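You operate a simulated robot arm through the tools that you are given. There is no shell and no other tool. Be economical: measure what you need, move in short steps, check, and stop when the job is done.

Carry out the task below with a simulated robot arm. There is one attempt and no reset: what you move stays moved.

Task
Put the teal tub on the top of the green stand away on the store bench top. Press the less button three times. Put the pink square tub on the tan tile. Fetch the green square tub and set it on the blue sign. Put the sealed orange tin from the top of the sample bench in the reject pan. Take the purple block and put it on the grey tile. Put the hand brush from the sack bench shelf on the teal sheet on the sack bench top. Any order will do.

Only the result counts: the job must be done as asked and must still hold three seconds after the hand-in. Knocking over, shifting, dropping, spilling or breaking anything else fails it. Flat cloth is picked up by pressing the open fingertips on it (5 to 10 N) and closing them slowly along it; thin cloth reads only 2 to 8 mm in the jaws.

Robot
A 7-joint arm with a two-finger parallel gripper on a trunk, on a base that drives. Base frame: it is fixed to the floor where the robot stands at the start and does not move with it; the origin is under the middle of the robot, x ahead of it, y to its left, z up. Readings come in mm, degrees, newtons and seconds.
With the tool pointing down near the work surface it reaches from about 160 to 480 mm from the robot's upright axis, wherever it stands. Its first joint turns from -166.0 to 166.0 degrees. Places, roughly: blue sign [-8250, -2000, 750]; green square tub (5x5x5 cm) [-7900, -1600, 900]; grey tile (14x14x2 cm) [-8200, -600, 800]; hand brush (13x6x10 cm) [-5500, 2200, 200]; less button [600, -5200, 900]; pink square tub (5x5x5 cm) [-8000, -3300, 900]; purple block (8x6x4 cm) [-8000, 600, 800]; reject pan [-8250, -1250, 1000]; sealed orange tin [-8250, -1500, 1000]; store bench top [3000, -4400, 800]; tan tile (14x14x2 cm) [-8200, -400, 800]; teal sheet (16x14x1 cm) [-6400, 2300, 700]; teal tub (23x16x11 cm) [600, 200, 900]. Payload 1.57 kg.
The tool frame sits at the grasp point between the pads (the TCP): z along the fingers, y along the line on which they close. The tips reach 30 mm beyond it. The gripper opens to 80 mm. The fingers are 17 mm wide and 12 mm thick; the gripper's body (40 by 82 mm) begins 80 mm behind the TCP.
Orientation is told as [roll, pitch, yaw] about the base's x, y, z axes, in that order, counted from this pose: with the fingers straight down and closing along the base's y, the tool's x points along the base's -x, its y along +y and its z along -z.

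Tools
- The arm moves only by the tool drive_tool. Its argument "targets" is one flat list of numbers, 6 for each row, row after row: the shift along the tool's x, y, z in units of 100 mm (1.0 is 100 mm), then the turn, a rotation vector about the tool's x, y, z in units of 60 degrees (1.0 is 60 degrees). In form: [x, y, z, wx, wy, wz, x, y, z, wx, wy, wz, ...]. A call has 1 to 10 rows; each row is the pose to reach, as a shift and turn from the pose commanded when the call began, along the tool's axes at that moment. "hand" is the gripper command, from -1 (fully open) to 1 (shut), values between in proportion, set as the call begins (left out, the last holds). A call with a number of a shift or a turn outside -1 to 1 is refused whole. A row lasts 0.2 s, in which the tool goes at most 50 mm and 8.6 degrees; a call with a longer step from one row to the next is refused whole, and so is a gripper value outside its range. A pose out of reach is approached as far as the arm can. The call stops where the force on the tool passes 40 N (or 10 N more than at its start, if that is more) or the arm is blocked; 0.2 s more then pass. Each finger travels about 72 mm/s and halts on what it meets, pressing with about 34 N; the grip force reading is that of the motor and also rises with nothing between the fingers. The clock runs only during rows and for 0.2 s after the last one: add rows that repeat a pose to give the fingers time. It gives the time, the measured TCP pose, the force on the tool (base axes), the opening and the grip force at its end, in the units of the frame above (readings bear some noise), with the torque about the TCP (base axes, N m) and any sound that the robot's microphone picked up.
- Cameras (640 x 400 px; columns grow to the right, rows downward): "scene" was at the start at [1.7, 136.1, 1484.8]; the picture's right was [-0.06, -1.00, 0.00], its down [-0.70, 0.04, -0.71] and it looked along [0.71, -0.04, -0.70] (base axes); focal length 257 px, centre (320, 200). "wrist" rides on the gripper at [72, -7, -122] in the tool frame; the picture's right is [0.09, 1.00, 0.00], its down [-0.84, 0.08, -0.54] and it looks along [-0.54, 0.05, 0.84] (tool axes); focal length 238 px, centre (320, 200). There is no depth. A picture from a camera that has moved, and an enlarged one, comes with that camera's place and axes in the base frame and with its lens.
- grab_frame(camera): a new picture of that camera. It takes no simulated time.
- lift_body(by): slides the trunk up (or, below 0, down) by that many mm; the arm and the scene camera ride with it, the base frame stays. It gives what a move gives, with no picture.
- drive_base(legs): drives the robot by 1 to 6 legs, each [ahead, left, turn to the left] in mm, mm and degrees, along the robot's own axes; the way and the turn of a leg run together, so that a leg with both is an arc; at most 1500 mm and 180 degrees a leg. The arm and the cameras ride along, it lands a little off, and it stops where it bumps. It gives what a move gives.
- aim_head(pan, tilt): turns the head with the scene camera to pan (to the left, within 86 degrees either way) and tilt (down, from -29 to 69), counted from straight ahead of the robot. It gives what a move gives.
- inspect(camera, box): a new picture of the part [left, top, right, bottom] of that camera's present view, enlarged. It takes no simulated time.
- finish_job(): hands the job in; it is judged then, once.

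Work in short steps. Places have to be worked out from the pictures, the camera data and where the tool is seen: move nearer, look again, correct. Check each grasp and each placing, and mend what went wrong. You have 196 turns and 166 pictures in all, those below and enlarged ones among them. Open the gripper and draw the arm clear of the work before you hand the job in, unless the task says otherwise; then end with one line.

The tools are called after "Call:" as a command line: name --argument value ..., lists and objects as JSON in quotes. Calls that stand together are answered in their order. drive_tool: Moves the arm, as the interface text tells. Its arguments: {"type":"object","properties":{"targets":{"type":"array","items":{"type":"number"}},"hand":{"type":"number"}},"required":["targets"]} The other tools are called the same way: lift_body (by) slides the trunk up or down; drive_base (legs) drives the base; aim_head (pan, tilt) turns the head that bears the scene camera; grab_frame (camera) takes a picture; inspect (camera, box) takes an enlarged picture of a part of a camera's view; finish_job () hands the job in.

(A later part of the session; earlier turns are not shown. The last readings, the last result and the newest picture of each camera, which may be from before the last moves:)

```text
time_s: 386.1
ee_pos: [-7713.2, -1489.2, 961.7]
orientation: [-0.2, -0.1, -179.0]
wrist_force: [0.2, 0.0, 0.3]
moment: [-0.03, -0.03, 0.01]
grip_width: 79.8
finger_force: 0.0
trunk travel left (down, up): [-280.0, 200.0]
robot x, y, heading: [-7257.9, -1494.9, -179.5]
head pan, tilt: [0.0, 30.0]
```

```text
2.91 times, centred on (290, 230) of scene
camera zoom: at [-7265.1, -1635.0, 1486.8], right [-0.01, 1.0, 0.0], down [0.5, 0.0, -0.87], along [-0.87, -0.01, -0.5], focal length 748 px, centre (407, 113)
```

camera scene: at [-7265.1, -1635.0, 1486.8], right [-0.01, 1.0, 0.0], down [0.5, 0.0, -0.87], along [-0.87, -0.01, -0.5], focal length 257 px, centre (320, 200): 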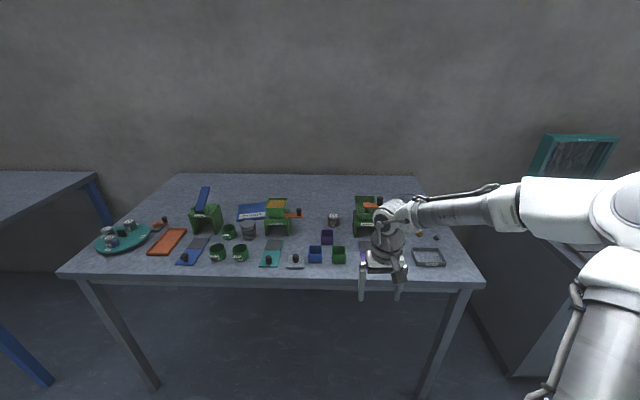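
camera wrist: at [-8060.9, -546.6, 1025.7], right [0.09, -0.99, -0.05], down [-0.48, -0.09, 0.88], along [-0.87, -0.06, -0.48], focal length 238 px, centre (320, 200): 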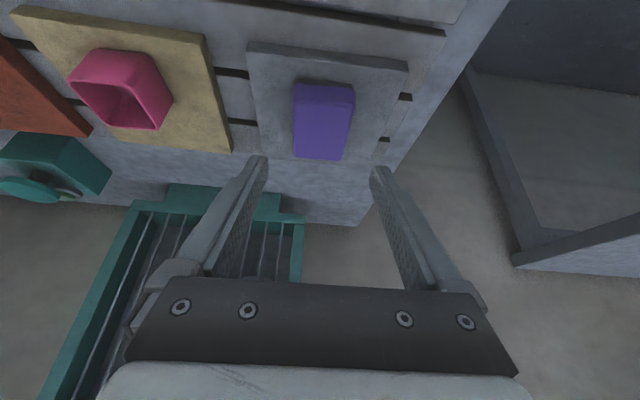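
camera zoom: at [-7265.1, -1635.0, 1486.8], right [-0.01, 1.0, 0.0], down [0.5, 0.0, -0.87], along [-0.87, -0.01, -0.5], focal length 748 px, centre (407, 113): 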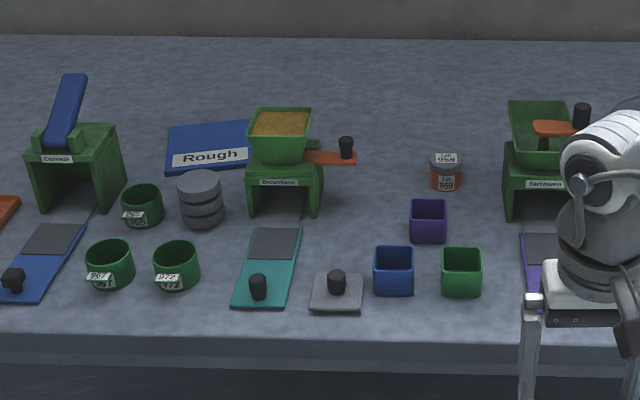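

Found: orange tin "959" at about (-8140, -1590), green tub at about (-7931, -1580), blue sign "Rough" at about (-8245, -1945), and pan at about (-8256, -1267) from the earlier view. First the tin: I raise the trunk 80 mm and move in.

Call:
lift_body --by 80

Call:
drive_base --legs '[[0, 95, 0], [380, 0, 0]]'

Call:
drive_tool --targets '[0, 0, 0, 0, -0.117, 0, 0, 0, 0, 0, -0.234, 0, 0, 0, 0, 0, -0.351, 0, 0, 0, 0, 0, -0.467, 0, 0, 0, 0, 0, -0.467, 0]'

Call:
grab_frame --camera "wrist"

```text
time_s: 387.3
ee_pos: [-7713.9, -1489.0, 1043.4]
orientation: [-0.2, -0.1, -178.9]
wrist_force: [-0.1, -0.5, 0.0]
moment: [-0.03, 0.02, 0.01]
grip_width: 80.0
finger_force: 0.1
trunk travel left (down, up): [-360.0, 120.0]
robot x, y, heading: [-7257.0, -1495.4, -179.4]
head pan, tilt: [0.0, 30.0]
```

```text
time_s: 391.4
ee_pos: [-8096.3, -1586.8, 1042.3]
orientation: [-0.3, 0.0, -178.9]
wrist_force: [1.1, 0.2, -0.4]
moment: [0.04, -0.01, 0.01]
grip_width: 79.8
finger_force: 0.1
trunk travel left (down, up): [-360.0, 120.0]
robot x, y, heading: [-7639.4, -1597.1, -179.5]
head pan, tilt: [0.0, 30.0]
```

```text
time_s: 392.6
ee_pos: [-8095.7, -1586.8, 1043.3]
orientation: [-0.2, -28.1, -178.9]
wrist_force: [-0.5, -0.4, 0.6]
moment: [0.0, 0.01, 0.04]
grip_width: 80.0
finger_force: 0.1
trunk travel left (down, up): [-360.0, 120.0]
robot x, y, heading: [-7640.5, -1593.8, -179.7]
head pan, tilt: [0.0, 30.0]
```

```text
40 pictures are left
camera wrist: at [-7974.3, -1577.9, 1116.8], right [0.1, -0.99, -0.05], down [-0.48, -0.09, 0.87], along [-0.87, -0.06, -0.49], focal length 238 px, centre (320, 200)
```

wrist: 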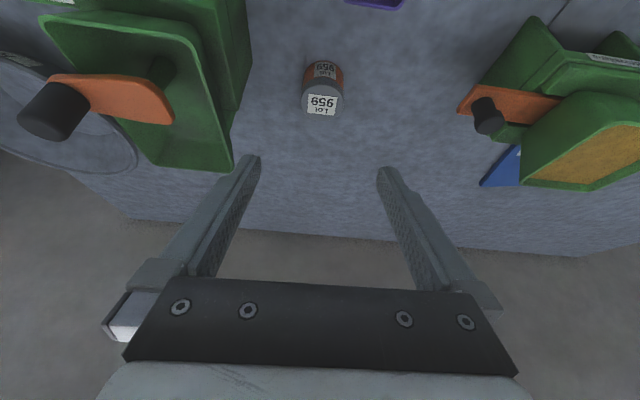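

The tin is at about (-8138, -1586), centred between the fingers. I descend to straddle it.

Call:
drive_tool --targets '[0.05, 0, 0.25, 0, 0, 0, 0.1, 0, 0.5, 0, 0, 0, 0.15, 0, 0.75, 0, 0, 0, 0.2, 0, 0.95, 0, 0, 0, 0.2, 0, 0.95, 0, 0, 0]'

Call:
grab_frame --camera "wrist"

```text
time_s: 393.8
ee_pos: [-8125.7, -1585.4, 948.4]
orientation: [-0.2, -28.2, -179.0]
wrist_force: [-0.1, 0.4, 0.6]
moment: [-0.03, 0.03, -0.01]
grip_width: 79.8
finger_force: 0.1
trunk travel left (down, up): [-360.0, 120.0]
robot x, y, heading: [-7641.6, -1594.4, -179.4]
head pan, tilt: [0.0, 30.0]
```

```text
39 pictures are left
camera wrist: at [-8003.0, -1577.1, 1022.6], right [0.1, -0.99, -0.05], down [-0.48, -0.09, 0.87], along [-0.87, -0.06, -0.49], focal length 238 px, centre (320, 200)
```

wrist: 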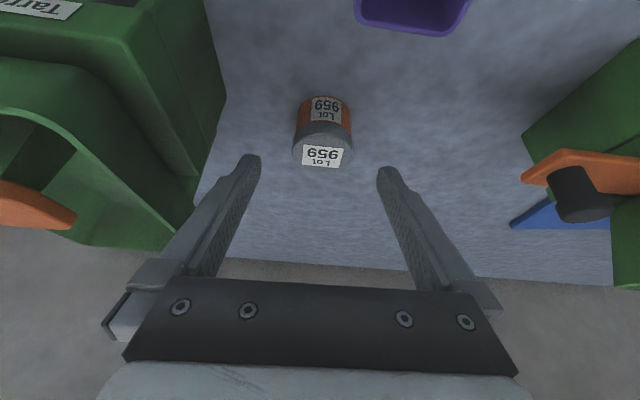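

Triangulated: the tin's top centre is at (-8137, -1586, 905). I finish the descent and close.

Call:
drive_tool --targets '[0.08, 0, 0.2, 0, 0, 0, 0.15, 0, 0.37, 0, 0, 0, 0.2, 0, 0.48, 0, 0, 0, 0.2, 0, 0.48, 0, 0, 0]'

Call:
drive_tool --targets '[0, 0, 0, 0, 0, 0, 0, 0, 0, 0, 0, 0, 0, 0, 0, 0, 0, 0, 0, 0, 0, 0, 0, 0]' --hand 1

Call:
drive_tool --targets '[-0.1, 0, -0.2, 0, 0, 0, -0.25, 0, -0.5, 0, 0, 0, -0.5, 0, -0.95, 0, 0, 0]'

Call:
grab_frame --camera "wrist"

```text
time_s: 394.8
ee_pos: [-8127.6, -1586.8, 898.5]
orientation: [-0.2, -28.1, -179.0]
wrist_force: [0.6, 0.3, 0.2]
moment: [0.0, 0.02, 0.01]
grip_width: 79.9
finger_force: 0.1
trunk travel left (down, up): [-360.0, 120.0]
robot x, y, heading: [-7638.8, -1596.4, -179.8]
head pan, tilt: [0.0, 30.0]
```

```text
time_s: 395.8
ee_pos: [-8128.4, -1585.4, 898.6]
orientation: [-0.3, -28.1, -178.9]
wrist_force: [-0.3, -0.4, -0.4]
moment: [-0.01, -0.03, 0.01]
grip_width: 46.7
finger_force: 33.6
trunk travel left (down, up): [-360.0, 120.0]
robot x, y, heading: [-7640.7, -1591.3, -179.4]
head pan, tilt: [0.0, 30.0]
```

```text
refused: row 3 steps farther than a row can; nothing moved
```

```text
38 pictures are left
camera wrist: at [-8006.5, -1578.0, 972.1], right [0.1, -0.99, -0.05], down [-0.48, -0.09, 0.87], along [-0.87, -0.06, -0.49], focal length 238 px, centre (320, 200)
```

wrist: 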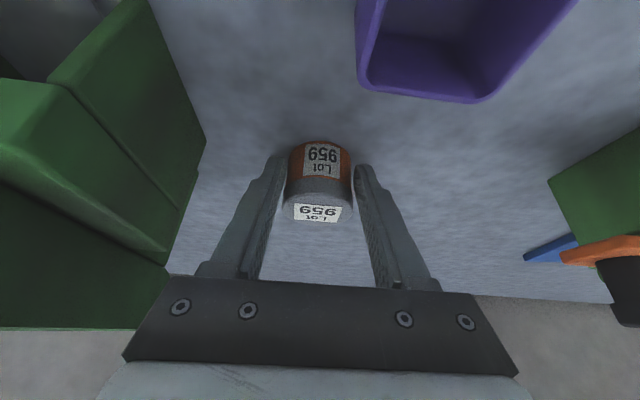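

Gripped at 47 mm. I lift with the trunk 100 mm, back off 250, slide right 320 and come in to the pan.

Call:
lift_body --by 100

Call:
drive_base --legs '[[-250, 0, 0], [0, -320, 0], [230, 0, 0]]'

Call:
grab_frame --camera "wrist"

```text
time_s: 397.1
ee_pos: [-8128.9, -1585.7, 998.2]
orientation: [-0.2, -28.1, -179.0]
wrist_force: [0.7, -0.3, -1.4]
moment: [-0.06, -0.04, -0.02]
grip_width: 46.6
finger_force: 33.7
trunk travel left (down, up): [-460.0, 20.0]
robot x, y, heading: [-7639.3, -1601.2, -179.4]
head pan, tilt: [0.0, 30.0]
```

```text
time_s: 403.2
ee_pos: [-8056.5, -1296.1, 998.1]
orientation: [-0.2, -28.0, -178.3]
wrist_force: [-0.1, 0.4, -0.9]
moment: [-0.01, -0.02, 0.06]
grip_width: 46.7
finger_force: 34.0
trunk travel left (down, up): [-460.0, 20.0]
robot x, y, heading: [-7572.8, -1298.0, -178.9]
head pan, tilt: [0.0, 30.0]
stopped in leg 3: the robot was blocked; the commanded pose is now the measured one
```

```text
37 pictures are left
camera wrist: at [-7934.9, -1286.2, 1072.1], right [0.11, -0.99, -0.05], down [-0.48, -0.09, 0.87], along [-0.87, -0.07, -0.49], focal length 238 px, centre (320, 200)
```

wrist: 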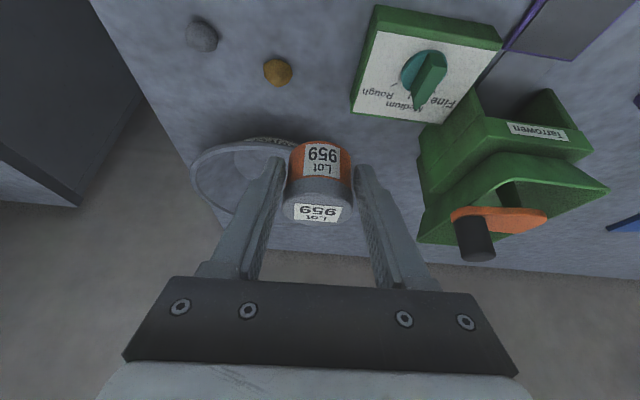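

The pan's centre is at about (-8244, -1239). The base got blocked at x=-7573, so I try slightly left and ahead for more reach.

Call:
drive_base --legs '[[-15, 0, -1], [0, 70, 0], [100, 0, 0]]'

```text
time_s: 405.6
ee_pos: [-8106.7, -1370.4, 997.7]
orientation: [0.0, -28.0, -178.8]
wrist_force: [-0.4, 1.0, -0.7]
moment: [0.02, -0.02, 0.05]
grip_width: 46.6
finger_force: 33.8
trunk travel left (down, up): [-460.0, 20.0]
robot x, y, heading: [-7615.3, -1374.7, -179.5]
head pan, tilt: [0.0, 30.0]
stopped in leg 3: the robot was blocked; the commanded pose is now the measured one
```

Now at x=-7615, y=-1375. I move the tool sideways toward the pan first (away from the machine), then forward.

Call:
drive_tool --targets '[-0.05, -0.45, -0.05, 0, 0, 0, -0.1, -0.9, -0.05, 0, 0, 0, -0.3, -1.0, 0.1, 0, 0, 0, -0.6, -1.0, 0.3, 0, 0, 0, -0.6, -1.0, 0.3, 0, 0, 0]'

Call:
drive_tool --targets '[-0.1, -0.12, 0.06, 0, 0, 0, -0.22, -0.24, 0.14, 0, 0, 0, -0.22, -0.24, 0.14, 0, 0, 0]'

Call:
grab_frame --camera "wrist"

```text
time_s: 406.8
ee_pos: [-8176.4, -1273.5, 999.4]
orientation: [-0.2, -28.1, -178.8]
wrist_force: [-0.2, -0.9, -0.6]
moment: [0.01, -0.08, -0.01]
grip_width: 46.6
finger_force: 33.8
trunk travel left (down, up): [-460.0, 20.0]
robot x, y, heading: [-7614.8, -1375.7, -179.3]
head pan, tilt: [0.0, 30.0]
```

```text
time_s: 407.6
ee_pos: [-8203.6, -1248.3, 996.0]
orientation: [-0.1, -28.1, -178.8]
wrist_force: [0.0, 0.3, -2.0]
moment: [0.02, -0.03, 0.0]
grip_width: 46.5
finger_force: 33.7
trunk travel left (down, up): [-460.0, 20.0]
robot x, y, heading: [-7613.7, -1376.2, -179.3]
head pan, tilt: [0.0, 30.0]
```

```text
36 pictures are left
camera wrist: at [-8081.9, -1238.4, 1071.3], right [0.1, -0.99, -0.05], down [-0.48, -0.09, 0.87], along [-0.87, -0.07, -0.49], focal length 238 px, centre (320, 200)
```

wrist: 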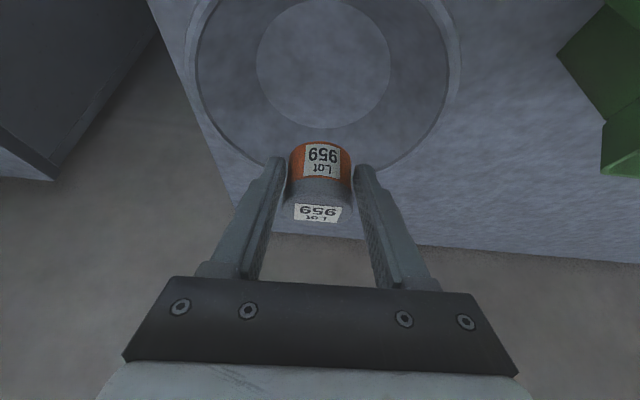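

I'm directly over the pan's bottom centre (-8203, -1245), and the tin is upright. I lower with the trunk.

Call:
lift_body --by -86

Call:
lift_body --by -6

Call:
grab_frame --camera "wrist"

```text
time_s: 408.8
ee_pos: [-8202.5, -1247.3, 911.1]
orientation: [-0.2, -28.1, -178.7]
wrist_force: [-0.1, -0.2, -0.9]
moment: [0.02, -0.03, 0.03]
grip_width: 46.3
finger_force: 33.9
trunk travel left (down, up): [-374.0, 106.0]
robot x, y, heading: [-7618.7, -1375.1, -179.4]
head pan, tilt: [0.0, 30.0]
```

```text
time_s: 409.3
ee_pos: [-8203.3, -1248.1, 905.6]
orientation: [-0.3, -28.1, -178.8]
wrist_force: [0.2, 0.7, -0.8]
moment: [0.02, -0.02, 0.0]
grip_width: 46.3
finger_force: 33.8
trunk travel left (down, up): [-368.0, 112.0]
robot x, y, heading: [-7619.1, -1377.0, -179.5]
head pan, tilt: [0.0, 30.0]
```

```text
35 pictures are left
camera wrist: at [-8081.7, -1238.6, 979.4], right [0.1, -0.99, -0.05], down [-0.48, -0.09, 0.87], along [-0.87, -0.07, -0.49], focal length 238 px, centre (320, 200)
```

wrist: 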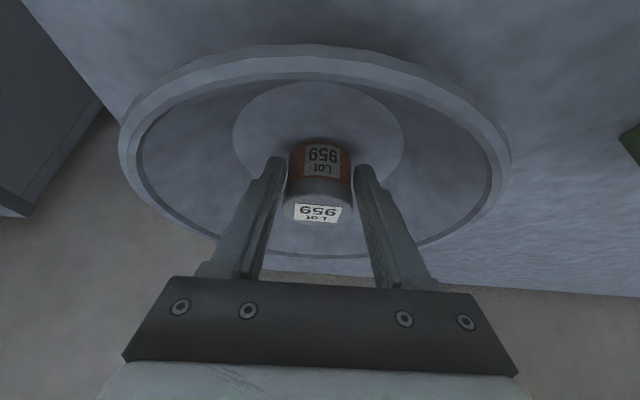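

No contact yet, so I lower a few mm more.

Call:
lift_body --by -5

Call:
lift_body --by -4

```text
time_s: 409.9
ee_pos: [-8204.1, -1246.4, 902.9]
orientation: [-0.3, -28.3, -178.7]
wrist_force: [2.5, -0.3, 15.4]
moment: [-0.2, -0.03, 0.09]
grip_width: 46.4
finger_force: 34.2
trunk travel left (down, up): [-363.0, 117.0]
robot x, y, heading: [-7615.0, -1377.4, -179.5]
head pan, tilt: [0.0, 30.0]
```

```text
time_s: 410.4
ee_pos: [-8204.9, -1247.6, 899.7]
orientation: [-0.3, -28.7, -178.7]
wrist_force: [5.2, -0.6, 36.2]
moment: [-0.11, 0.64, 0.17]
grip_width: 46.5
finger_force: 33.6
trunk travel left (down, up): [-359.0, 121.0]
robot x, y, heading: [-7615.5, -1372.5, -179.6]
head pan, tilt: [0.0, 30.0]
```

Contact with the pan bottom. I ease up 3 mm, release to ~60 mm, then lift the trunk and look.

Call:
lift_body --by 3

Call:
drive_tool --targets '[0, 0, 0, 0, 0, 0, 0, 0, 0, 0, 0, 0, 0, 0, 0, 0, 0, 0]' --hand -0.55

Call:
lift_body --by 110

Call:
grab_frame --camera "wrist"

```text
time_s: 410.9
ee_pos: [-8204.6, -1246.1, 900.4]
orientation: [-0.3, -28.3, -178.8]
wrist_force: [-6.9, 0.8, 21.0]
moment: [-0.03, 0.95, 0.02]
grip_width: 46.4
finger_force: 33.5
trunk travel left (down, up): [-362.0, 118.0]
robot x, y, heading: [-7615.9, -1378.6, -179.4]
head pan, tilt: [0.0, 30.0]
```

```text
time_s: 411.7
ee_pos: [-8202.8, -1247.6, 898.2]
orientation: [-0.2, -28.1, -178.8]
wrist_force: [-0.7, -1.2, 0.0]
moment: [0.02, -0.01, -0.02]
grip_width: 62.0
finger_force: 0.2
trunk travel left (down, up): [-362.0, 118.0]
robot x, y, heading: [-7615.9, -1376.6, -179.3]
head pan, tilt: [0.0, 30.0]
```

```text
time_s: 413.1
ee_pos: [-8204.5, -1247.5, 1009.0]
orientation: [-0.1, -28.1, -178.8]
wrist_force: [-1.0, -0.3, 0.0]
moment: [-0.02, 0.01, -0.03]
grip_width: 61.9
finger_force: 0.0
trunk travel left (down, up): [-472.0, 8.0]
robot x, y, heading: [-7617.7, -1377.0, -179.4]
head pan, tilt: [0.0, 30.0]
```

```text
34 pictures are left
camera wrist: at [-8081.7, -1238.6, 1083.4], right [0.1, -0.99, -0.05], down [-0.48, -0.09, 0.87], along [-0.87, -0.07, -0.49], focal length 238 px, centre (320, 200)
```

wrist: 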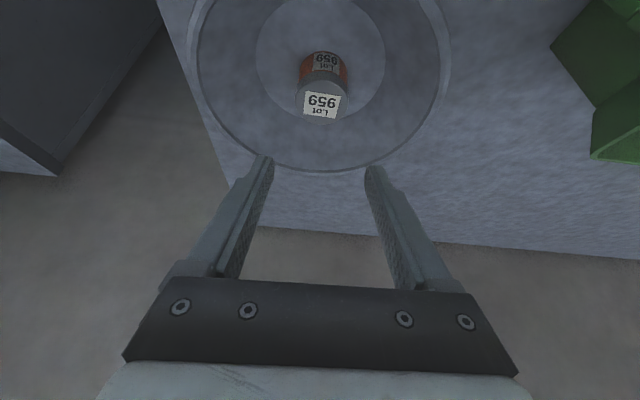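

The tin is in the pan. Next the green tub: using the base I bring the tool over (-7931, -1580) and look.

Call:
drive_base --legs '[[-265, 0, -0.6], [0, 333, 0]]'

Call:
grab_frame --camera "wrist"

```text
time_s: 418.1
ee_pos: [-7937.3, -1572.5, 1009.4]
orientation: [-0.1, -28.1, -179.4]
wrist_force: [0.2, -0.6, -0.1]
moment: [-0.03, 0.02, 0.02]
grip_width: 61.9
finger_force: 0.1
trunk travel left (down, up): [-472.0, 8.0]
robot x, y, heading: [-7352.6, -1705.7, -179.9]
head pan, tilt: [0.0, 30.0]
```

```text
33 pictures are left
camera wrist: at [-7816.2, -1564.2, 1083.5], right [0.09, -0.99, -0.05], down [-0.48, -0.08, 0.87], along [-0.87, -0.06, -0.49], focal length 238 px, centre (320, 200)
```

wrist: 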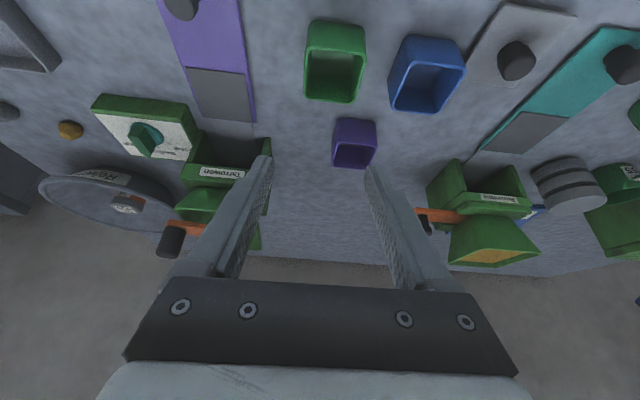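

The green tub's rim centre is at (-7918, -1577). I shift back 24 mm and 5 mm sideways, then lower with the trunk and grip.

Call:
drive_tool --targets '[0.1, 0.02, -0.05, 0, 0, 0, 0.21, 0.045, -0.11, 0, 0, 0, 0.21, 0.045, -0.11, 0, 0, 0]' --hand -0.6

Call:
lift_body --by -85

Call:
grab_frame --camera "wrist"

```text
time_s: 418.9
ee_pos: [-7915.2, -1576.0, 1007.9]
orientation: [-0.2, -28.1, -179.5]
wrist_force: [0.2, 0.9, -1.2]
moment: [0.0, 0.03, 0.02]
grip_width: 64.2
finger_force: 0.0
trunk travel left (down, up): [-472.0, 8.0]
robot x, y, heading: [-7348.7, -1706.5, -180.0]
head pan, tilt: [0.0, 30.0]
```

```text
time_s: 420.1
ee_pos: [-7915.1, -1575.6, 923.5]
orientation: [-0.2, -28.1, -179.4]
wrist_force: [-0.5, -0.1, 0.6]
moment: [0.01, 0.02, 0.02]
grip_width: 63.9
finger_force: 0.1
trunk travel left (down, up): [-387.0, 93.0]
robot x, y, heading: [-7350.9, -1707.5, -179.9]
head pan, tilt: [0.0, 30.0]
```

```text
32 pictures are left
camera wrist: at [-7792.6, -1568.3, 997.8], right [0.09, -0.99, -0.05], down [-0.48, -0.08, 0.87], along [-0.87, -0.06, -0.49], focal length 238 px, centre (320, 200)
```

wrist: 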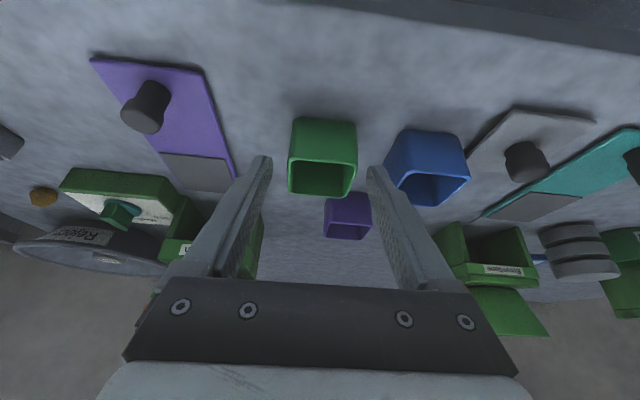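

The blue tub is close on one side, so I narrow the opening to ~55 mm and descend by tool with force stop.

Call:
drive_tool --targets '[0, 0, 0, 0, 0, 0, 0, 0, 0, 0, 0, 0, 0.06, 0, 0.11, 0, 0, 0, 0.1, 0, 0.19, 0, 0, 0, 0.126, 0, 0.238, 0, 0, 0, 0.126, 0, 0.238, 0, 0, 0]' --hand -0.375

Call:
grab_frame --camera "wrist"

```text
time_s: 421.5
ee_pos: [-7913.8, -1576.1, 896.4]
orientation: [-0.2, -28.0, -179.4]
wrist_force: [-0.4, 0.5, -0.5]
moment: [-0.01, -0.04, 0.04]
grip_width: 54.8
finger_force: 0.0
trunk travel left (down, up): [-387.0, 93.0]
robot x, y, heading: [-7350.5, -1705.5, -179.9]
head pan, tilt: [0.0, 30.0]
```

```text
31 pictures are left
camera wrist: at [-7792.4, -1567.6, 971.0], right [0.09, -0.99, -0.05], down [-0.48, -0.08, 0.87], along [-0.87, -0.06, -0.49], focal length 238 px, centre (320, 200)
```

wrist: 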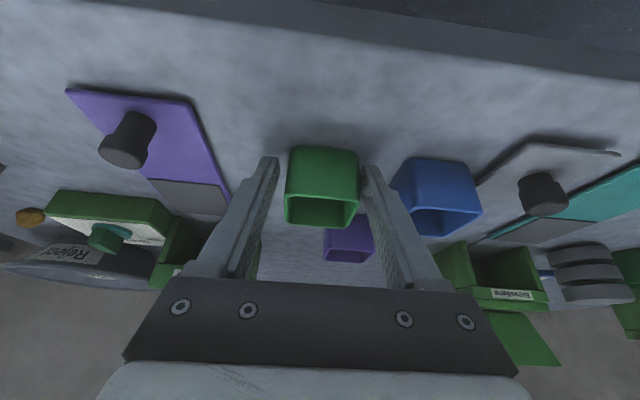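

The fingers straddle the green tub with no contact to the blue one. I close, lift with the trunk, then move by base toward the sign.

Call:
drive_tool --targets '[0, 0, 0, 0, 0, 0, 0, 0, 0, 0, 0, 0, 0, 0, 0, 0, 0, 0]' --hand 1

Call:
lift_body --by 93

Call:
drive_tool --targets '[-0.12, 0, -0.22, 0, 0, 0, -0.24, 0, -0.44, 0, 0, 0, -0.28, 0, -0.53, 0, 0, 0]'

Call:
grab_frame --camera "wrist"

```text
time_s: 422.3
ee_pos: [-7914.3, -1575.8, 895.0]
orientation: [-0.1, -28.1, -179.5]
wrist_force: [0.3, 0.6, 0.0]
moment: [-0.03, 0.05, 0.01]
grip_width: 47.0
finger_force: 33.6
trunk travel left (down, up): [-387.0, 93.0]
robot x, y, heading: [-7352.7, -1707.3, -180.2]
head pan, tilt: [0.0, 30.0]
```

```text
time_s: 423.6
ee_pos: [-7915.5, -1576.5, 990.0]
orientation: [-0.1, -28.2, -179.4]
wrist_force: [0.1, 0.0, 0.2]
moment: [-0.01, -0.05, 0.0]
grip_width: 47.2
finger_force: 34.2
trunk travel left (down, up): [-480.0, 0.0]
robot x, y, heading: [-7353.5, -1709.9, -180.1]
head pan, tilt: [0.0, 30.0]
```

```text
time_s: 424.4
ee_pos: [-7913.4, -1576.8, 1049.5]
orientation: [-0.2, -28.1, -179.3]
wrist_force: [-0.3, 0.0, -1.4]
moment: [0.04, -0.02, -0.02]
grip_width: 47.2
finger_force: 33.5
trunk travel left (down, up): [-480.0, 0.0]
robot x, y, heading: [-7355.8, -1708.4, -179.9]
head pan, tilt: [0.0, 30.0]
```

```text
30 pictures are left
camera wrist: at [-7792.9, -1567.4, 1125.5], right [0.09, -0.99, -0.05], down [-0.48, -0.08, 0.87], along [-0.87, -0.06, -0.49], focal length 238 px, centre (320, 200)
```

wrist: 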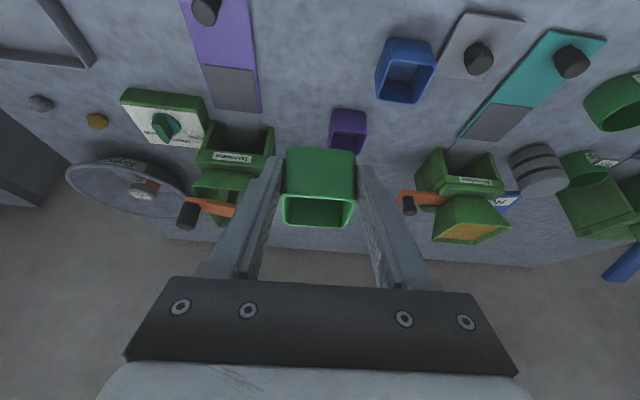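

Holding the green tub. I slide left 372 mm and ahead 280 mm so the tool comes over the blue sign, and look.

Call:
drive_base --legs '[[0, 372, 0], [282, 0, 0]]'

Call:
grab_frame --camera "wrist"

```text
time_s: 429.8
ee_pos: [-8200.2, -1945.0, 1050.9]
orientation: [-0.2, -28.1, -179.6]
wrist_force: [0.4, 0.6, -1.2]
moment: [0.0, -0.07, 0.01]
grip_width: 47.3
finger_force: 34.1
trunk travel left (down, up): [-480.0, 0.0]
robot x, y, heading: [-7640.5, -2082.0, 179.7]
head pan, tilt: [0.0, 30.0]
```

```text
29 pictures are left
camera wrist: at [-8078.6, -1938.8, 1125.1], right [0.09, -1.0, -0.05], down [-0.48, -0.08, 0.87], along [-0.87, -0.05, -0.49], focal length 238 px, centre (320, 200)
```

wrist: 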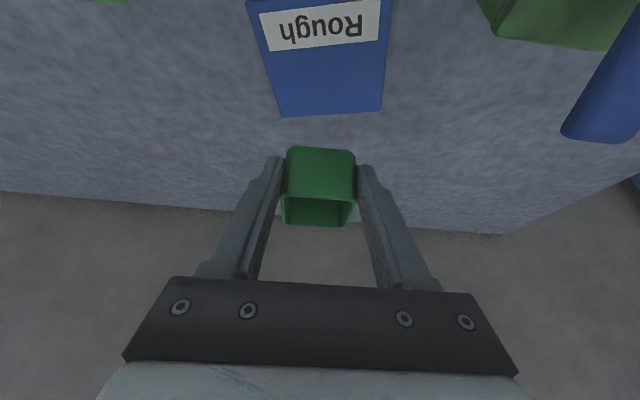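

The sign spans about x -8185…-8303, with its centre at about (-8243, -1952). I move forward 38 mm, 8 mm sideways, then lower with the trunk.

Call:
drive_tool --targets '[-0.17, 0.04, 0.09, 0, 0, 0, -0.33, 0.08, 0.18, 0, 0, 0, -0.33, 0.08, 0.18, 0, 0, 0]'

Call:
lift_body --by -135

Call:
grab_frame --camera "wrist"

```text
time_s: 430.6
ee_pos: [-8238.0, -1955.0, 1049.1]
orientation: [-0.2, -28.0, -179.7]
wrist_force: [-0.1, 0.0, -0.3]
moment: [0.03, -0.04, 0.02]
grip_width: 47.4
finger_force: 33.9
trunk travel left (down, up): [-480.0, 0.0]
robot x, y, heading: [-7642.8, -2082.3, 179.8]
head pan, tilt: [0.0, 30.0]
```

```text
time_s: 432.3
ee_pos: [-8238.8, -1955.1, 915.4]
orientation: [-0.1, -28.0, -179.7]
wrist_force: [-0.2, -1.1, -0.4]
moment: [-0.03, 0.01, 0.02]
grip_width: 47.2
finger_force: 34.4
trunk travel left (down, up): [-345.0, 135.0]
robot x, y, heading: [-7639.8, -2076.5, 179.7]
head pan, tilt: [0.0, 30.0]
```

```text
28 pictures are left
camera wrist: at [-8116.1, -1947.7, 989.2], right [0.08, -1.0, -0.05], down [-0.48, -0.08, 0.87], along [-0.87, -0.05, -0.49], focal length 238 px, centre (320, 200)
```

wrist: 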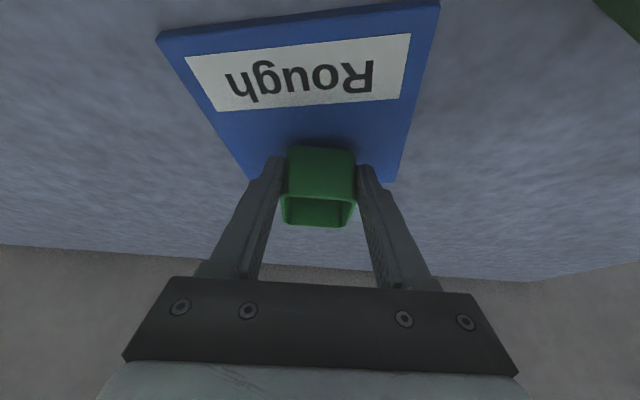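

Position is good: the sign spans x -8171…-8298 and the tub is centred at about -8243. I lower in small steps to contact.

Call:
lift_body --by -10

Call:
lift_body --by -5

Call:
lift_body --by -4

```text
time_s: 432.8
ee_pos: [-8238.1, -1954.8, 906.6]
orientation: [-0.2, -28.3, -179.7]
wrist_force: [0.3, 0.3, 9.6]
moment: [-0.14, 0.02, -0.02]
grip_width: 47.3
finger_force: 33.8
trunk travel left (down, up): [-335.0, 145.0]
robot x, y, heading: [-7639.8, -2078.4, 179.7]
head pan, tilt: [0.0, 30.0]
```

```text
time_s: 433.4
ee_pos: [-8238.9, -1954.4, 906.3]
orientation: [-0.4, -28.8, -179.6]
wrist_force: [3.6, -1.0, 36.4]
moment: [-0.23, 0.22, 0.07]
grip_width: 47.2
finger_force: 34.0
trunk travel left (down, up): [-330.0, 150.0]
robot x, y, heading: [-7641.2, -2082.9, 179.6]
head pan, tilt: [0.0, 30.0]
```

```text
time_s: 433.8
ee_pos: [-8242.4, -1954.5, 903.5]
orientation: [-0.5, -29.3, -179.6]
wrist_force: [-0.7, 0.1, 14.3]
moment: [-0.18, 0.03, 0.01]
grip_width: 47.3
finger_force: 34.2
trunk travel left (down, up): [-327.0, 153.0]
robot x, y, heading: [-7639.6, -2082.5, 179.6]
head pan, tilt: [0.0, 30.0]
stopped: the force on the tool passed its limit at 62 N (the readings are from after the stop); the commanded pose is now the measured one
```

The tub is firmly on the sign. I release, lift and check.

Call:
lift_body --by 3

Call:
drive_tool --targets '[0, 0, 0, 0, 0, 0, 0, 0, 0, 0, 0, 0, 0, 0, 0, 0, 0, 0]' --hand -0.6

Call:
lift_body --by 120

Call:
grab_frame --camera "wrist"

```text
time_s: 434.3
ee_pos: [-8240.7, -1954.0, 904.8]
orientation: [-0.3, -28.6, -179.6]
wrist_force: [-1.3, 0.9, 6.4]
moment: [-0.12, 0.06, -0.02]
grip_width: 47.6
finger_force: 34.3
trunk travel left (down, up): [-330.0, 150.0]
robot x, y, heading: [-7638.8, -2082.4, 179.7]
head pan, tilt: [0.0, 30.0]
```

```text
time_s: 435.1
ee_pos: [-8242.1, -1954.3, 903.9]
orientation: [-0.2, -28.7, -179.7]
wrist_force: [-0.4, -0.1, 0.4]
moment: [0.01, -0.02, 0.02]
grip_width: 64.1
finger_force: 0.1
trunk travel left (down, up): [-330.0, 150.0]
robot x, y, heading: [-7641.3, -2081.6, 179.7]
head pan, tilt: [0.0, 30.0]
```

```text
time_s: 436.6
ee_pos: [-8241.6, -1953.5, 1023.6]
orientation: [-0.3, -28.7, -179.7]
wrist_force: [-0.7, 0.3, 1.0]
moment: [0.02, -0.04, -0.01]
grip_width: 64.1
finger_force: 0.0
trunk travel left (down, up): [-450.0, 30.0]
robot x, y, heading: [-7640.4, -2078.0, 179.5]
head pan, tilt: [0.0, 30.0]
```

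```text
27 pictures are left
camera wrist: at [-8118.6, -1947.5, 1097.4], right [0.08, -1.0, -0.05], down [-0.47, -0.08, 0.88], along [-0.88, -0.05, -0.48], focal length 238 px, centre (320, 200)
```

wrist: 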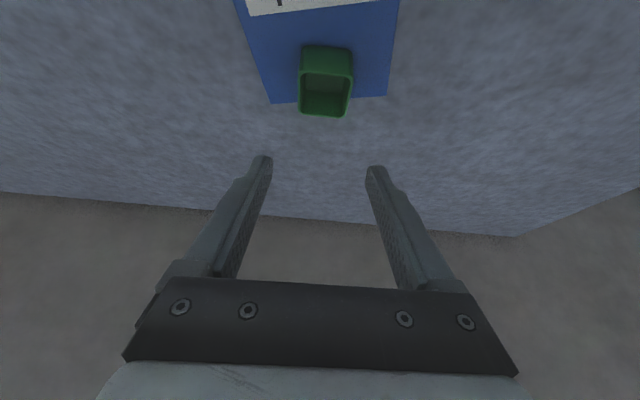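

The green tub is on the blue sign. Last is the hand brush: I retract the arm, back off, and drive along +y toward the sack bench (around (-6000, 2250)).

Call:
drive_tool --targets '[0.2, 0, -0.2, 0, 0.117, 0, 0.45, 0, -0.4, 0, 0.234, 0, 0.7, 0, -0.55, 0, 0.351, 0, 0.95, 0, -0.65, 0, 0.475, 0, 1.0, 0, -0.65, 0, 0.475, 0]'

Call:
drive_base --legs '[[-420, 0, 0], [0, -1500, 0], [0, -1400, 0], [0, 0, -90]]'

Call:
aim_head --pan -15 --tilt 20

Call:
grab_frame --camera "scene"

```text
time_s: 437.8
ee_pos: [-8121.8, -1955.5, 1033.2]
orientation: [-0.2, -0.2, -179.7]
wrist_force: [0.4, -0.4, 0.4]
moment: [-0.02, 0.03, 0.0]
grip_width: 63.7
finger_force: 0.1
trunk travel left (down, up): [-450.0, 30.0]
robot x, y, heading: [-7637.1, -2082.5, 179.8]
head pan, tilt: [0.0, 30.0]
```

```text
time_s: 467.2
ee_pos: [-7075.5, 1272.0, 1033.1]
orientation: [-0.3, -0.2, 90.0]
wrist_force: [-0.5, 0.5, -0.9]
moment: [0.0, 0.0, 0.02]
grip_width: 64.1
finger_force: 0.1
trunk travel left (down, up): [-450.0, 30.0]
robot x, y, heading: [-7206.0, 788.3, 89.7]
head pan, tilt: [0.0, 30.0]
```

```text
time_s: 467.9
ee_pos: [-7074.6, 1272.5, 1033.7]
orientation: [-0.4, -0.2, 89.9]
wrist_force: [-0.1, 0.5, -0.6]
moment: [-0.01, 0.0, 0.03]
grip_width: 63.8
finger_force: 0.0
trunk travel left (down, up): [-450.0, 30.0]
robot x, y, heading: [-7205.5, 789.8, 89.5]
head pan, tilt: [-15.0, 20.0]
```

```text
26 pictures are left
camera scene: at [-7319.0, 801.6, 1673.0], right [0.96, -0.27, 0.0], down [-0.09, -0.33, -0.94], along [0.25, 0.91, -0.34], focal length 257 px, centre (320, 200)
```

scene: 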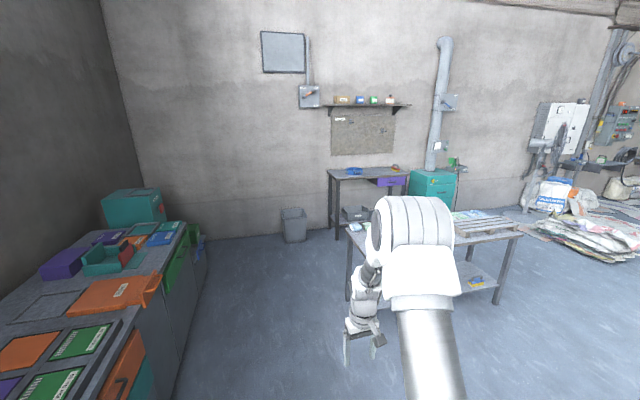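

The sack bench is ahead-right: its front legs are at about x -6500 and -5243, and the brush is on the lower shelf at about (-5455, 2288). I drive right to x≈-5480, then ahead to y≈1450 and lower the trunk to look under.

Call:
drive_base --legs '[[0, -1400, 0.3], [0, -330, 0], [600, 0, 0]]'

Call:
lift_body --by -445

Call:
aim_head --pan 0 --tilt 35

Call:
grab_frame --camera "scene"

```text
time_s: 485.4
ee_pos: [-5321.5, 1868.6, 1034.6]
orientation: [-0.3, -0.2, 90.5]
wrist_force: [0.0, 0.2, -0.2]
moment: [0.02, -0.02, 0.02]
grip_width: 64.0
finger_force: 0.1
trunk travel left (down, up): [-450.0, 30.0]
robot x, y, heading: [-5447.0, 1383.5, 89.9]
head pan, tilt: [-15.0, 20.0]
```

```text
refused: -445 is not a number from -400 to 400
```

```text
time_s: 486.2
ee_pos: [-5320.9, 1869.4, 1034.1]
orientation: [-0.3, -0.2, 90.4]
wrist_force: [-0.2, -0.2, 0.5]
moment: [-0.03, -0.02, 0.03]
grip_width: 63.7
finger_force: 0.1
trunk travel left (down, up): [-450.0, 30.0]
robot x, y, heading: [-5450.0, 1388.9, 89.7]
head pan, tilt: [0.0, 35.0]
```

```text
25 pictures are left
camera scene: at [-5585.7, 1394.9, 1649.2], right [1.0, 0.0, 0.0], down [0.0, -0.57, -0.82], along [0.0, 0.82, -0.57], focal length 257 px, centre (320, 200)
```

scene: 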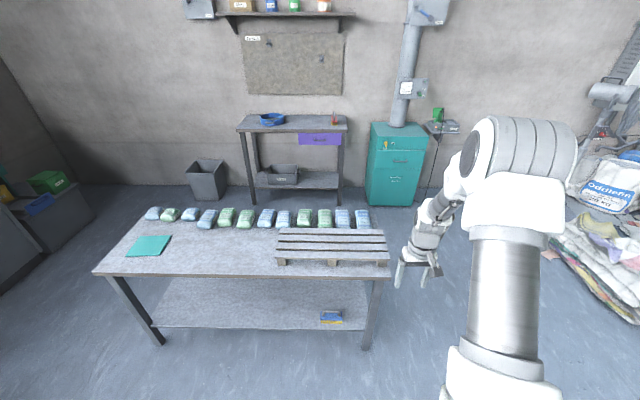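

Clear view: the teal sheet is at left on the bench top and the brush is near the front right of the lower shelf. I zoom on the brush and the sheet.

Call:
inspect --camera "scene" --box '[290, 290, 370, 350]'

Call:
lift_body --by -400

```text
6.67 times, centred on (330, 320) of scene
camera zoom: at [-5585.7, 1394.9, 1649.2], right [1.0, 0.0, 0.0], down [0.0, -0.57, -0.82], along [0.0, 0.82, -0.57], focal length 1714 px, centre (253, -600)
```

zoom: 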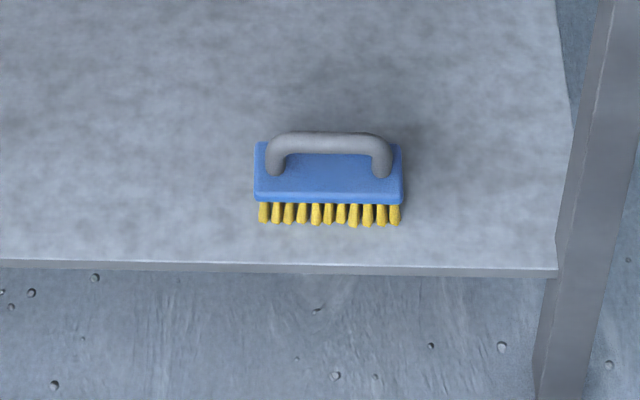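

```text
time_s: 490.0
ee_pos: [-5321.2, 1869.7, 634.2]
orientation: [-0.4, -0.2, 90.4]
wrist_force: [-0.3, -0.2, 0.9]
moment: [-0.01, -0.01, -0.01]
grip_width: 64.0
finger_force: 0.0
trunk travel left (down, up): [-50.0, 430.0]
robot x, y, heading: [-5444.4, 1383.2, 90.0]
head pan, tilt: [0.0, 35.0]
```

The brush's handle bar (along x) is at about (-5518, 2257, z≈258). I lower the trunk fully, shift the base left, and rotate the tool 90° while lowering, so the fingers can close across the bar.

Call:
lift_body --by -48

Call:
drive_base --legs '[[0, 190, 0]]'

Call:
drive_tool --targets '[0, 0, 0.15, 0, 0, 0.14, 0, 0, 0.3, 0, 0, 0.28, 0, 0, 0.45, 0, 0, 0.42, 0, 0, 0.6, 0, 0, 0.56, 0, 0, 0.75, 0, 0, 0.7, 0, 0, 0.9, 0, 0, 0.84, 0, 0, 1.0, 0, 0, 0.97]'

Call:
drive_tool --targets '[0, 0, 0.2, 0, 0, 0.14, 0, 0, 0.4, 0, 0, 0.28, 0, 0, 0.6, 0, 0, 0.42, 0, 0, 0.8, 0, 0, 0.53, 0, 0, 0.8, 0, 0, 0.53]'

Call:
drive_tool --targets '[0, 0, 0.1, -0.135, 0, 0, 0, 0, 0.25, -0.27, 0, 0, 0, 0, 0.4, -0.405, 0, 0, 0, 0, 0.5, -0.54, 0, 0, 0, 0, 0.6, -0.667, 0, 0, 0, 0, 0.6, -0.667, 0, 0]'

```text
time_s: 490.9
ee_pos: [-5321.0, 1868.0, 586.1]
orientation: [-0.3, -0.2, 90.5]
wrist_force: [-0.5, -0.5, -0.5]
moment: [-0.01, 0.0, 0.01]
grip_width: 64.2
finger_force: 0.0
trunk travel left (down, up): [-2.0, 478.0]
robot x, y, heading: [-5444.8, 1386.4, 89.6]
head pan, tilt: [0.0, 35.0]
```

```text
time_s: 493.0
ee_pos: [-5511.9, 1869.0, 586.5]
orientation: [-0.2, -0.1, 90.4]
wrist_force: [-0.1, 0.0, -0.1]
moment: [-0.01, 0.01, -0.01]
grip_width: 63.9
finger_force: 0.1
trunk travel left (down, up): [-2.0, 478.0]
robot x, y, heading: [-5638.4, 1386.1, 90.0]
head pan, tilt: [0.0, 35.0]
```

```text
time_s: 494.6
ee_pos: [-5511.5, 1870.4, 487.4]
orientation: [0.0, -0.4, 32.1]
wrist_force: [-1.1, 0.6, -0.9]
moment: [0.03, -0.01, 0.04]
grip_width: 64.3
finger_force: 0.1
trunk travel left (down, up): [-2.0, 478.0]
robot x, y, heading: [-5637.9, 1384.6, 89.9]
head pan, tilt: [0.0, 35.0]
```

```text
time_s: 495.8
ee_pos: [-5511.5, 1871.4, 406.7]
orientation: [0.2, -0.3, 0.3]
wrist_force: [-0.1, 0.3, -0.1]
moment: [-0.01, -0.01, 0.0]
grip_width: 63.8
finger_force: 0.1
trunk travel left (down, up): [-2.0, 478.0]
robot x, y, heading: [-5636.4, 1385.9, 90.0]
head pan, tilt: [0.0, 35.0]
```

```text
time_s: 497.2
ee_pos: [-5510.8, 1871.6, 346.8]
orientation: [40.4, -0.3, 0.5]
wrist_force: [-0.6, -0.2, -0.3]
moment: [-0.02, 0.01, 0.01]
grip_width: 64.2
finger_force: 0.1
trunk travel left (down, up): [-2.0, 478.0]
robot x, y, heading: [-5634.9, 1384.4, 90.1]
head pan, tilt: [0.0, 35.0]
```

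The arm reaches z≈347 with 40° tilt. I drive ahead 300 mm under the bench front and look with the wrist camera.

Call:
drive_base --legs '[[300, 0, 0]]'

Call:
grab_frame --camera "wrist"

```text
time_s: 499.8
ee_pos: [-5515.1, 2172.4, 346.9]
orientation: [40.2, -0.4, 0.8]
wrist_force: [-0.2, 0.7, -0.9]
moment: [0.03, -0.05, -0.02]
grip_width: 63.8
finger_force: 0.0
trunk travel left (down, up): [-2.0, 478.0]
robot x, y, heading: [-5636.3, 1686.5, 90.3]
head pan, tilt: [0.0, 35.0]
```

```text
23 pictures are left
camera wrist: at [-5584.5, 2088.2, 435.7], right [-0.11, 0.76, 0.64], down [0.84, -0.28, 0.47], along [0.53, 0.59, -0.61], focal length 238 px, centre (320, 200)
```

wrist: 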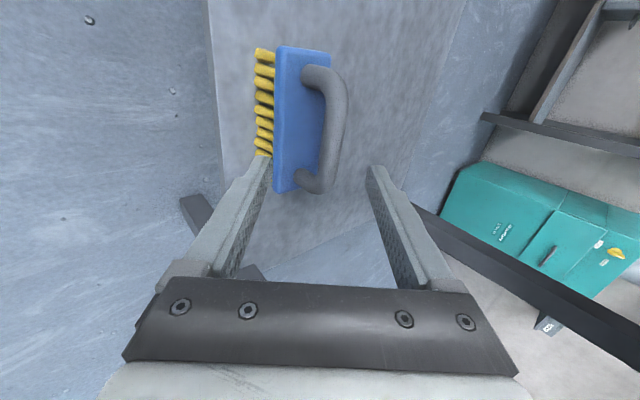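

Triangulating, the bar is at about (-5524, 2245, 282), i.e. ~94 mm ahead along the tool axis, 14 mm up and 10 mm to one side. I narrow to 28 mm, correct, and advance 45 mm first.

Call:
drive_tool --targets '[0.05, 0.07, 0, 0, 0, 0, 0.1, 0.136, 0, 0, 0, 0, 0.1, 0.136, 0.2, 0, 0, 0, 0.1, 0.136, 0.45, 0, 0, 0, 0.1, 0.136, 0.45, 0, 0, 0]' --hand 0.3

Call:
grab_frame --camera "wrist"

```text
time_s: 500.9
ee_pos: [-5525.8, 2213.6, 321.1]
orientation: [40.2, -0.2, 0.9]
wrist_force: [-0.4, 1.2, 0.2]
moment: [0.01, 0.04, 0.0]
grip_width: 28.0
finger_force: 0.1
trunk travel left (down, up): [-2.0, 478.0]
robot x, y, heading: [-5637.7, 1686.4, 90.4]
head pan, tilt: [0.0, 35.0]
```

```text
22 pictures are left
camera wrist: at [-5595.6, 2128.2, 409.4], right [-0.11, 0.76, 0.64], down [0.84, -0.28, 0.47], along [0.53, 0.59, -0.61], focal length 238 px, centre (320, 200)
```

wrist: 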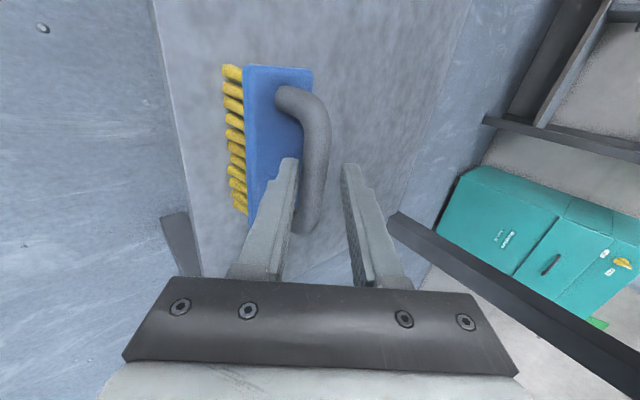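

The bar is centred (col 318) about 48 mm ahead. I advance 35 mm more and close.

Call:
drive_tool --targets '[0, 0, 0.12, 0, 0, 0, 0, 0, 0.24, 0, 0, 0, 0, 0, 0.35, 0, 0, 0, 0, 0, 0.35, 0, 0, 0]'

Call:
drive_tool --targets '[0, 0, 0, 0, 0, 0, 0, 0, 0, 0, 0, 0, 0, 0, 0, 0, 0, 0]' --hand 1

Call:
grab_frame --camera "wrist"

```text
time_s: 502.0
ee_pos: [-5525.1, 2239.7, 298.2]
orientation: [40.9, -0.5, 0.9]
wrist_force: [-1.7, -5.8, 20.8]
moment: [-0.13, 0.06, -0.01]
grip_width: 20.1
finger_force: 0.1
trunk travel left (down, up): [-2.0, 478.0]
robot x, y, heading: [-5637.6, 1688.0, 89.9]
head pan, tilt: [0.0, 35.0]
stopped in row 4: the force on the tool passed its limit at 41 N (the readings are from after the stop); the commanded pose is now the measured one
```

```text
time_s: 502.8
ee_pos: [-5525.0, 2240.0, 297.5]
orientation: [41.0, -0.5, 0.8]
wrist_force: [-0.4, 2.8, 27.7]
moment: [0.05, 0.5, -0.35]
grip_width: 17.5
finger_force: 32.0
trunk travel left (down, up): [-2.0, 478.0]
robot x, y, heading: [-5636.0, 1686.2, 90.4]
head pan, tilt: [0.0, 35.0]
```

```text
21 pictures are left
camera wrist: at [-5595.0, 2154.3, 386.5], right [-0.11, 0.75, 0.65], down [0.84, -0.29, 0.47], along [0.54, 0.6, -0.6], focal length 238 px, centre (320, 200)
```

wrist: 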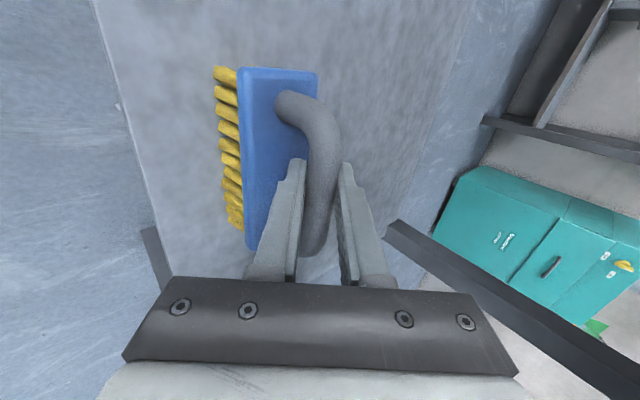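

Bar gripped at 17.5 mm. I lift 40 mm with the trunk, then back out from under the bench and check.

Call:
lift_body --by 45

Call:
drive_base --legs '[[-380, 0, 0]]'

Call:
lift_body --by 400

Call:
grab_frame --camera "wrist"

```text
time_s: 503.7
ee_pos: [-5526.0, 2237.6, 340.0]
orientation: [40.5, -0.4, 0.8]
wrist_force: [0.5, -0.9, -3.3]
moment: [0.03, -0.01, 0.01]
grip_width: 17.7
finger_force: 31.9
trunk travel left (down, up): [-47.0, 433.0]
robot x, y, heading: [-5638.4, 1682.3, 90.5]
head pan, tilt: [0.0, 35.0]
```

```text
time_s: 506.8
ee_pos: [-5521.2, 1857.3, 341.5]
orientation: [40.7, -0.4, 0.7]
wrist_force: [-0.9, -0.1, -2.1]
moment: [0.03, -0.01, 0.0]
grip_width: 17.6
finger_force: 32.5
trunk travel left (down, up): [-47.0, 433.0]
robot x, y, heading: [-5632.5, 1308.6, 90.3]
head pan, tilt: [0.0, 35.0]
```

```text
time_s: 510.6
ee_pos: [-5521.7, 1857.3, 741.3]
orientation: [40.7, -0.4, 0.7]
wrist_force: [-0.5, 0.0, -2.7]
moment: [-0.01, 0.04, 0.03]
grip_width: 17.4
finger_force: 32.0
trunk travel left (down, up): [-447.0, 33.0]
robot x, y, heading: [-5635.0, 1308.1, 89.9]
head pan, tilt: [0.0, 35.0]
```

```text
20 pictures are left
camera wrist: at [-5591.5, 1772.2, 829.3], right [-0.11, 0.76, 0.65], down [0.84, -0.28, 0.47], along [0.54, 0.59, -0.6], focal length 238 px, centre (320, 200)
```

wrist: 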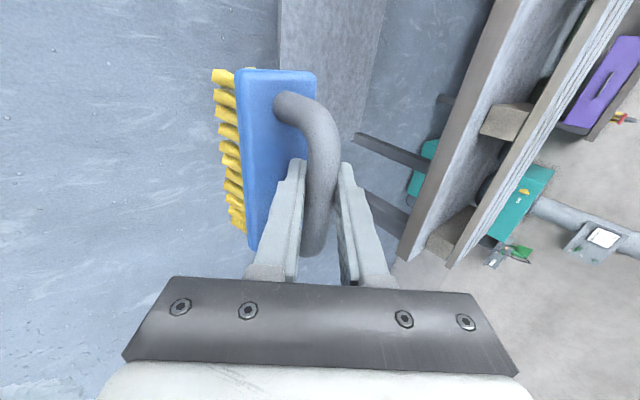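

The brush hangs level. I raise the tool 200 mm, drive left to line up with the teal sheet (about (-6462, 2335)), and look.

Call:
drive_tool --targets '[0, 0.2, -0.25, 0, 0, 0, 0, 0.42, -0.5, 0, 0, 0, 0, 0.645, -0.764, 0, 0, 0]'

Call:
drive_tool --targets '[0, 0.2, -0.25, 0, 0, 0, 0, 0.42, -0.5, 0, 0, 0, 0, 0.645, -0.764, 0, 0, 0]'

Call:
drive_base --legs '[[0, 940, 0], [330, 0, 0]]'

Call:
grab_frame --camera "wrist"

Call:
grab_frame --camera "scene"

```text
time_s: 511.4
ee_pos: [-5522.2, 1856.4, 841.7]
orientation: [40.7, -0.5, 0.6]
wrist_force: [-0.3, 0.3, -1.9]
moment: [0.02, 0.0, -0.01]
grip_width: 17.3
finger_force: 33.0
trunk travel left (down, up): [-447.0, 33.0]
robot x, y, heading: [-5633.2, 1307.1, 90.2]
head pan, tilt: [0.0, 35.0]
```

```text
time_s: 512.2
ee_pos: [-5521.6, 1856.8, 941.8]
orientation: [40.6, -0.4, 0.6]
wrist_force: [0.3, 0.1, -2.7]
moment: [0.03, 0.03, 0.03]
grip_width: 17.3
finger_force: 32.4
trunk travel left (down, up): [-447.0, 33.0]
robot x, y, heading: [-5635.6, 1305.0, 90.2]
head pan, tilt: [0.0, 35.0]
```

```text
time_s: 521.9
ee_pos: [-6443.5, 2187.2, 940.1]
orientation: [40.7, -0.4, -0.5]
wrist_force: [0.5, -0.3, -2.1]
moment: [0.01, 0.0, 0.0]
grip_width: 17.4
finger_force: 32.5
trunk travel left (down, up): [-447.0, 33.0]
robot x, y, heading: [-6571.8, 1636.8, 89.0]
head pan, tilt: [0.0, 35.0]
```

```text
19 pictures are left
camera wrist: at [-6516.4, 2103.6, 1028.9], right [-0.09, 0.76, 0.65], down [0.83, -0.3, 0.47], along [0.55, 0.58, -0.6], focal length 238 px, centre (320, 200)
```

wrist: 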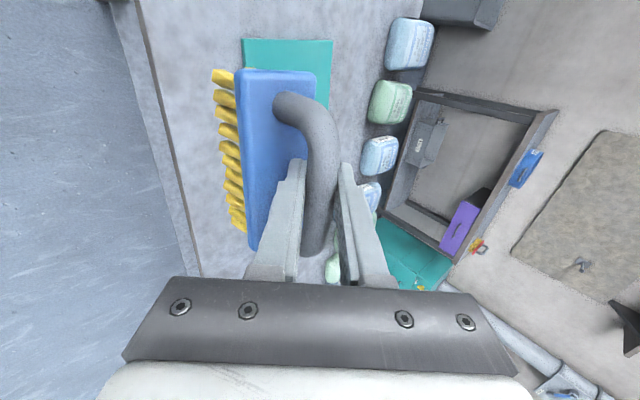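

```text
18 pictures are left
camera scene: at [-6708.6, 1650.5, 1646.2], right [1.0, -0.02, 0.0], down [-0.01, -0.57, -0.82], along [0.01, 0.82, -0.57], focal length 257 px, centre (320, 200)
```

scene: 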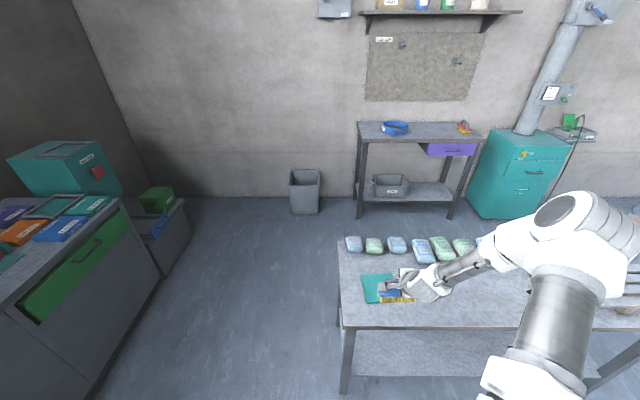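

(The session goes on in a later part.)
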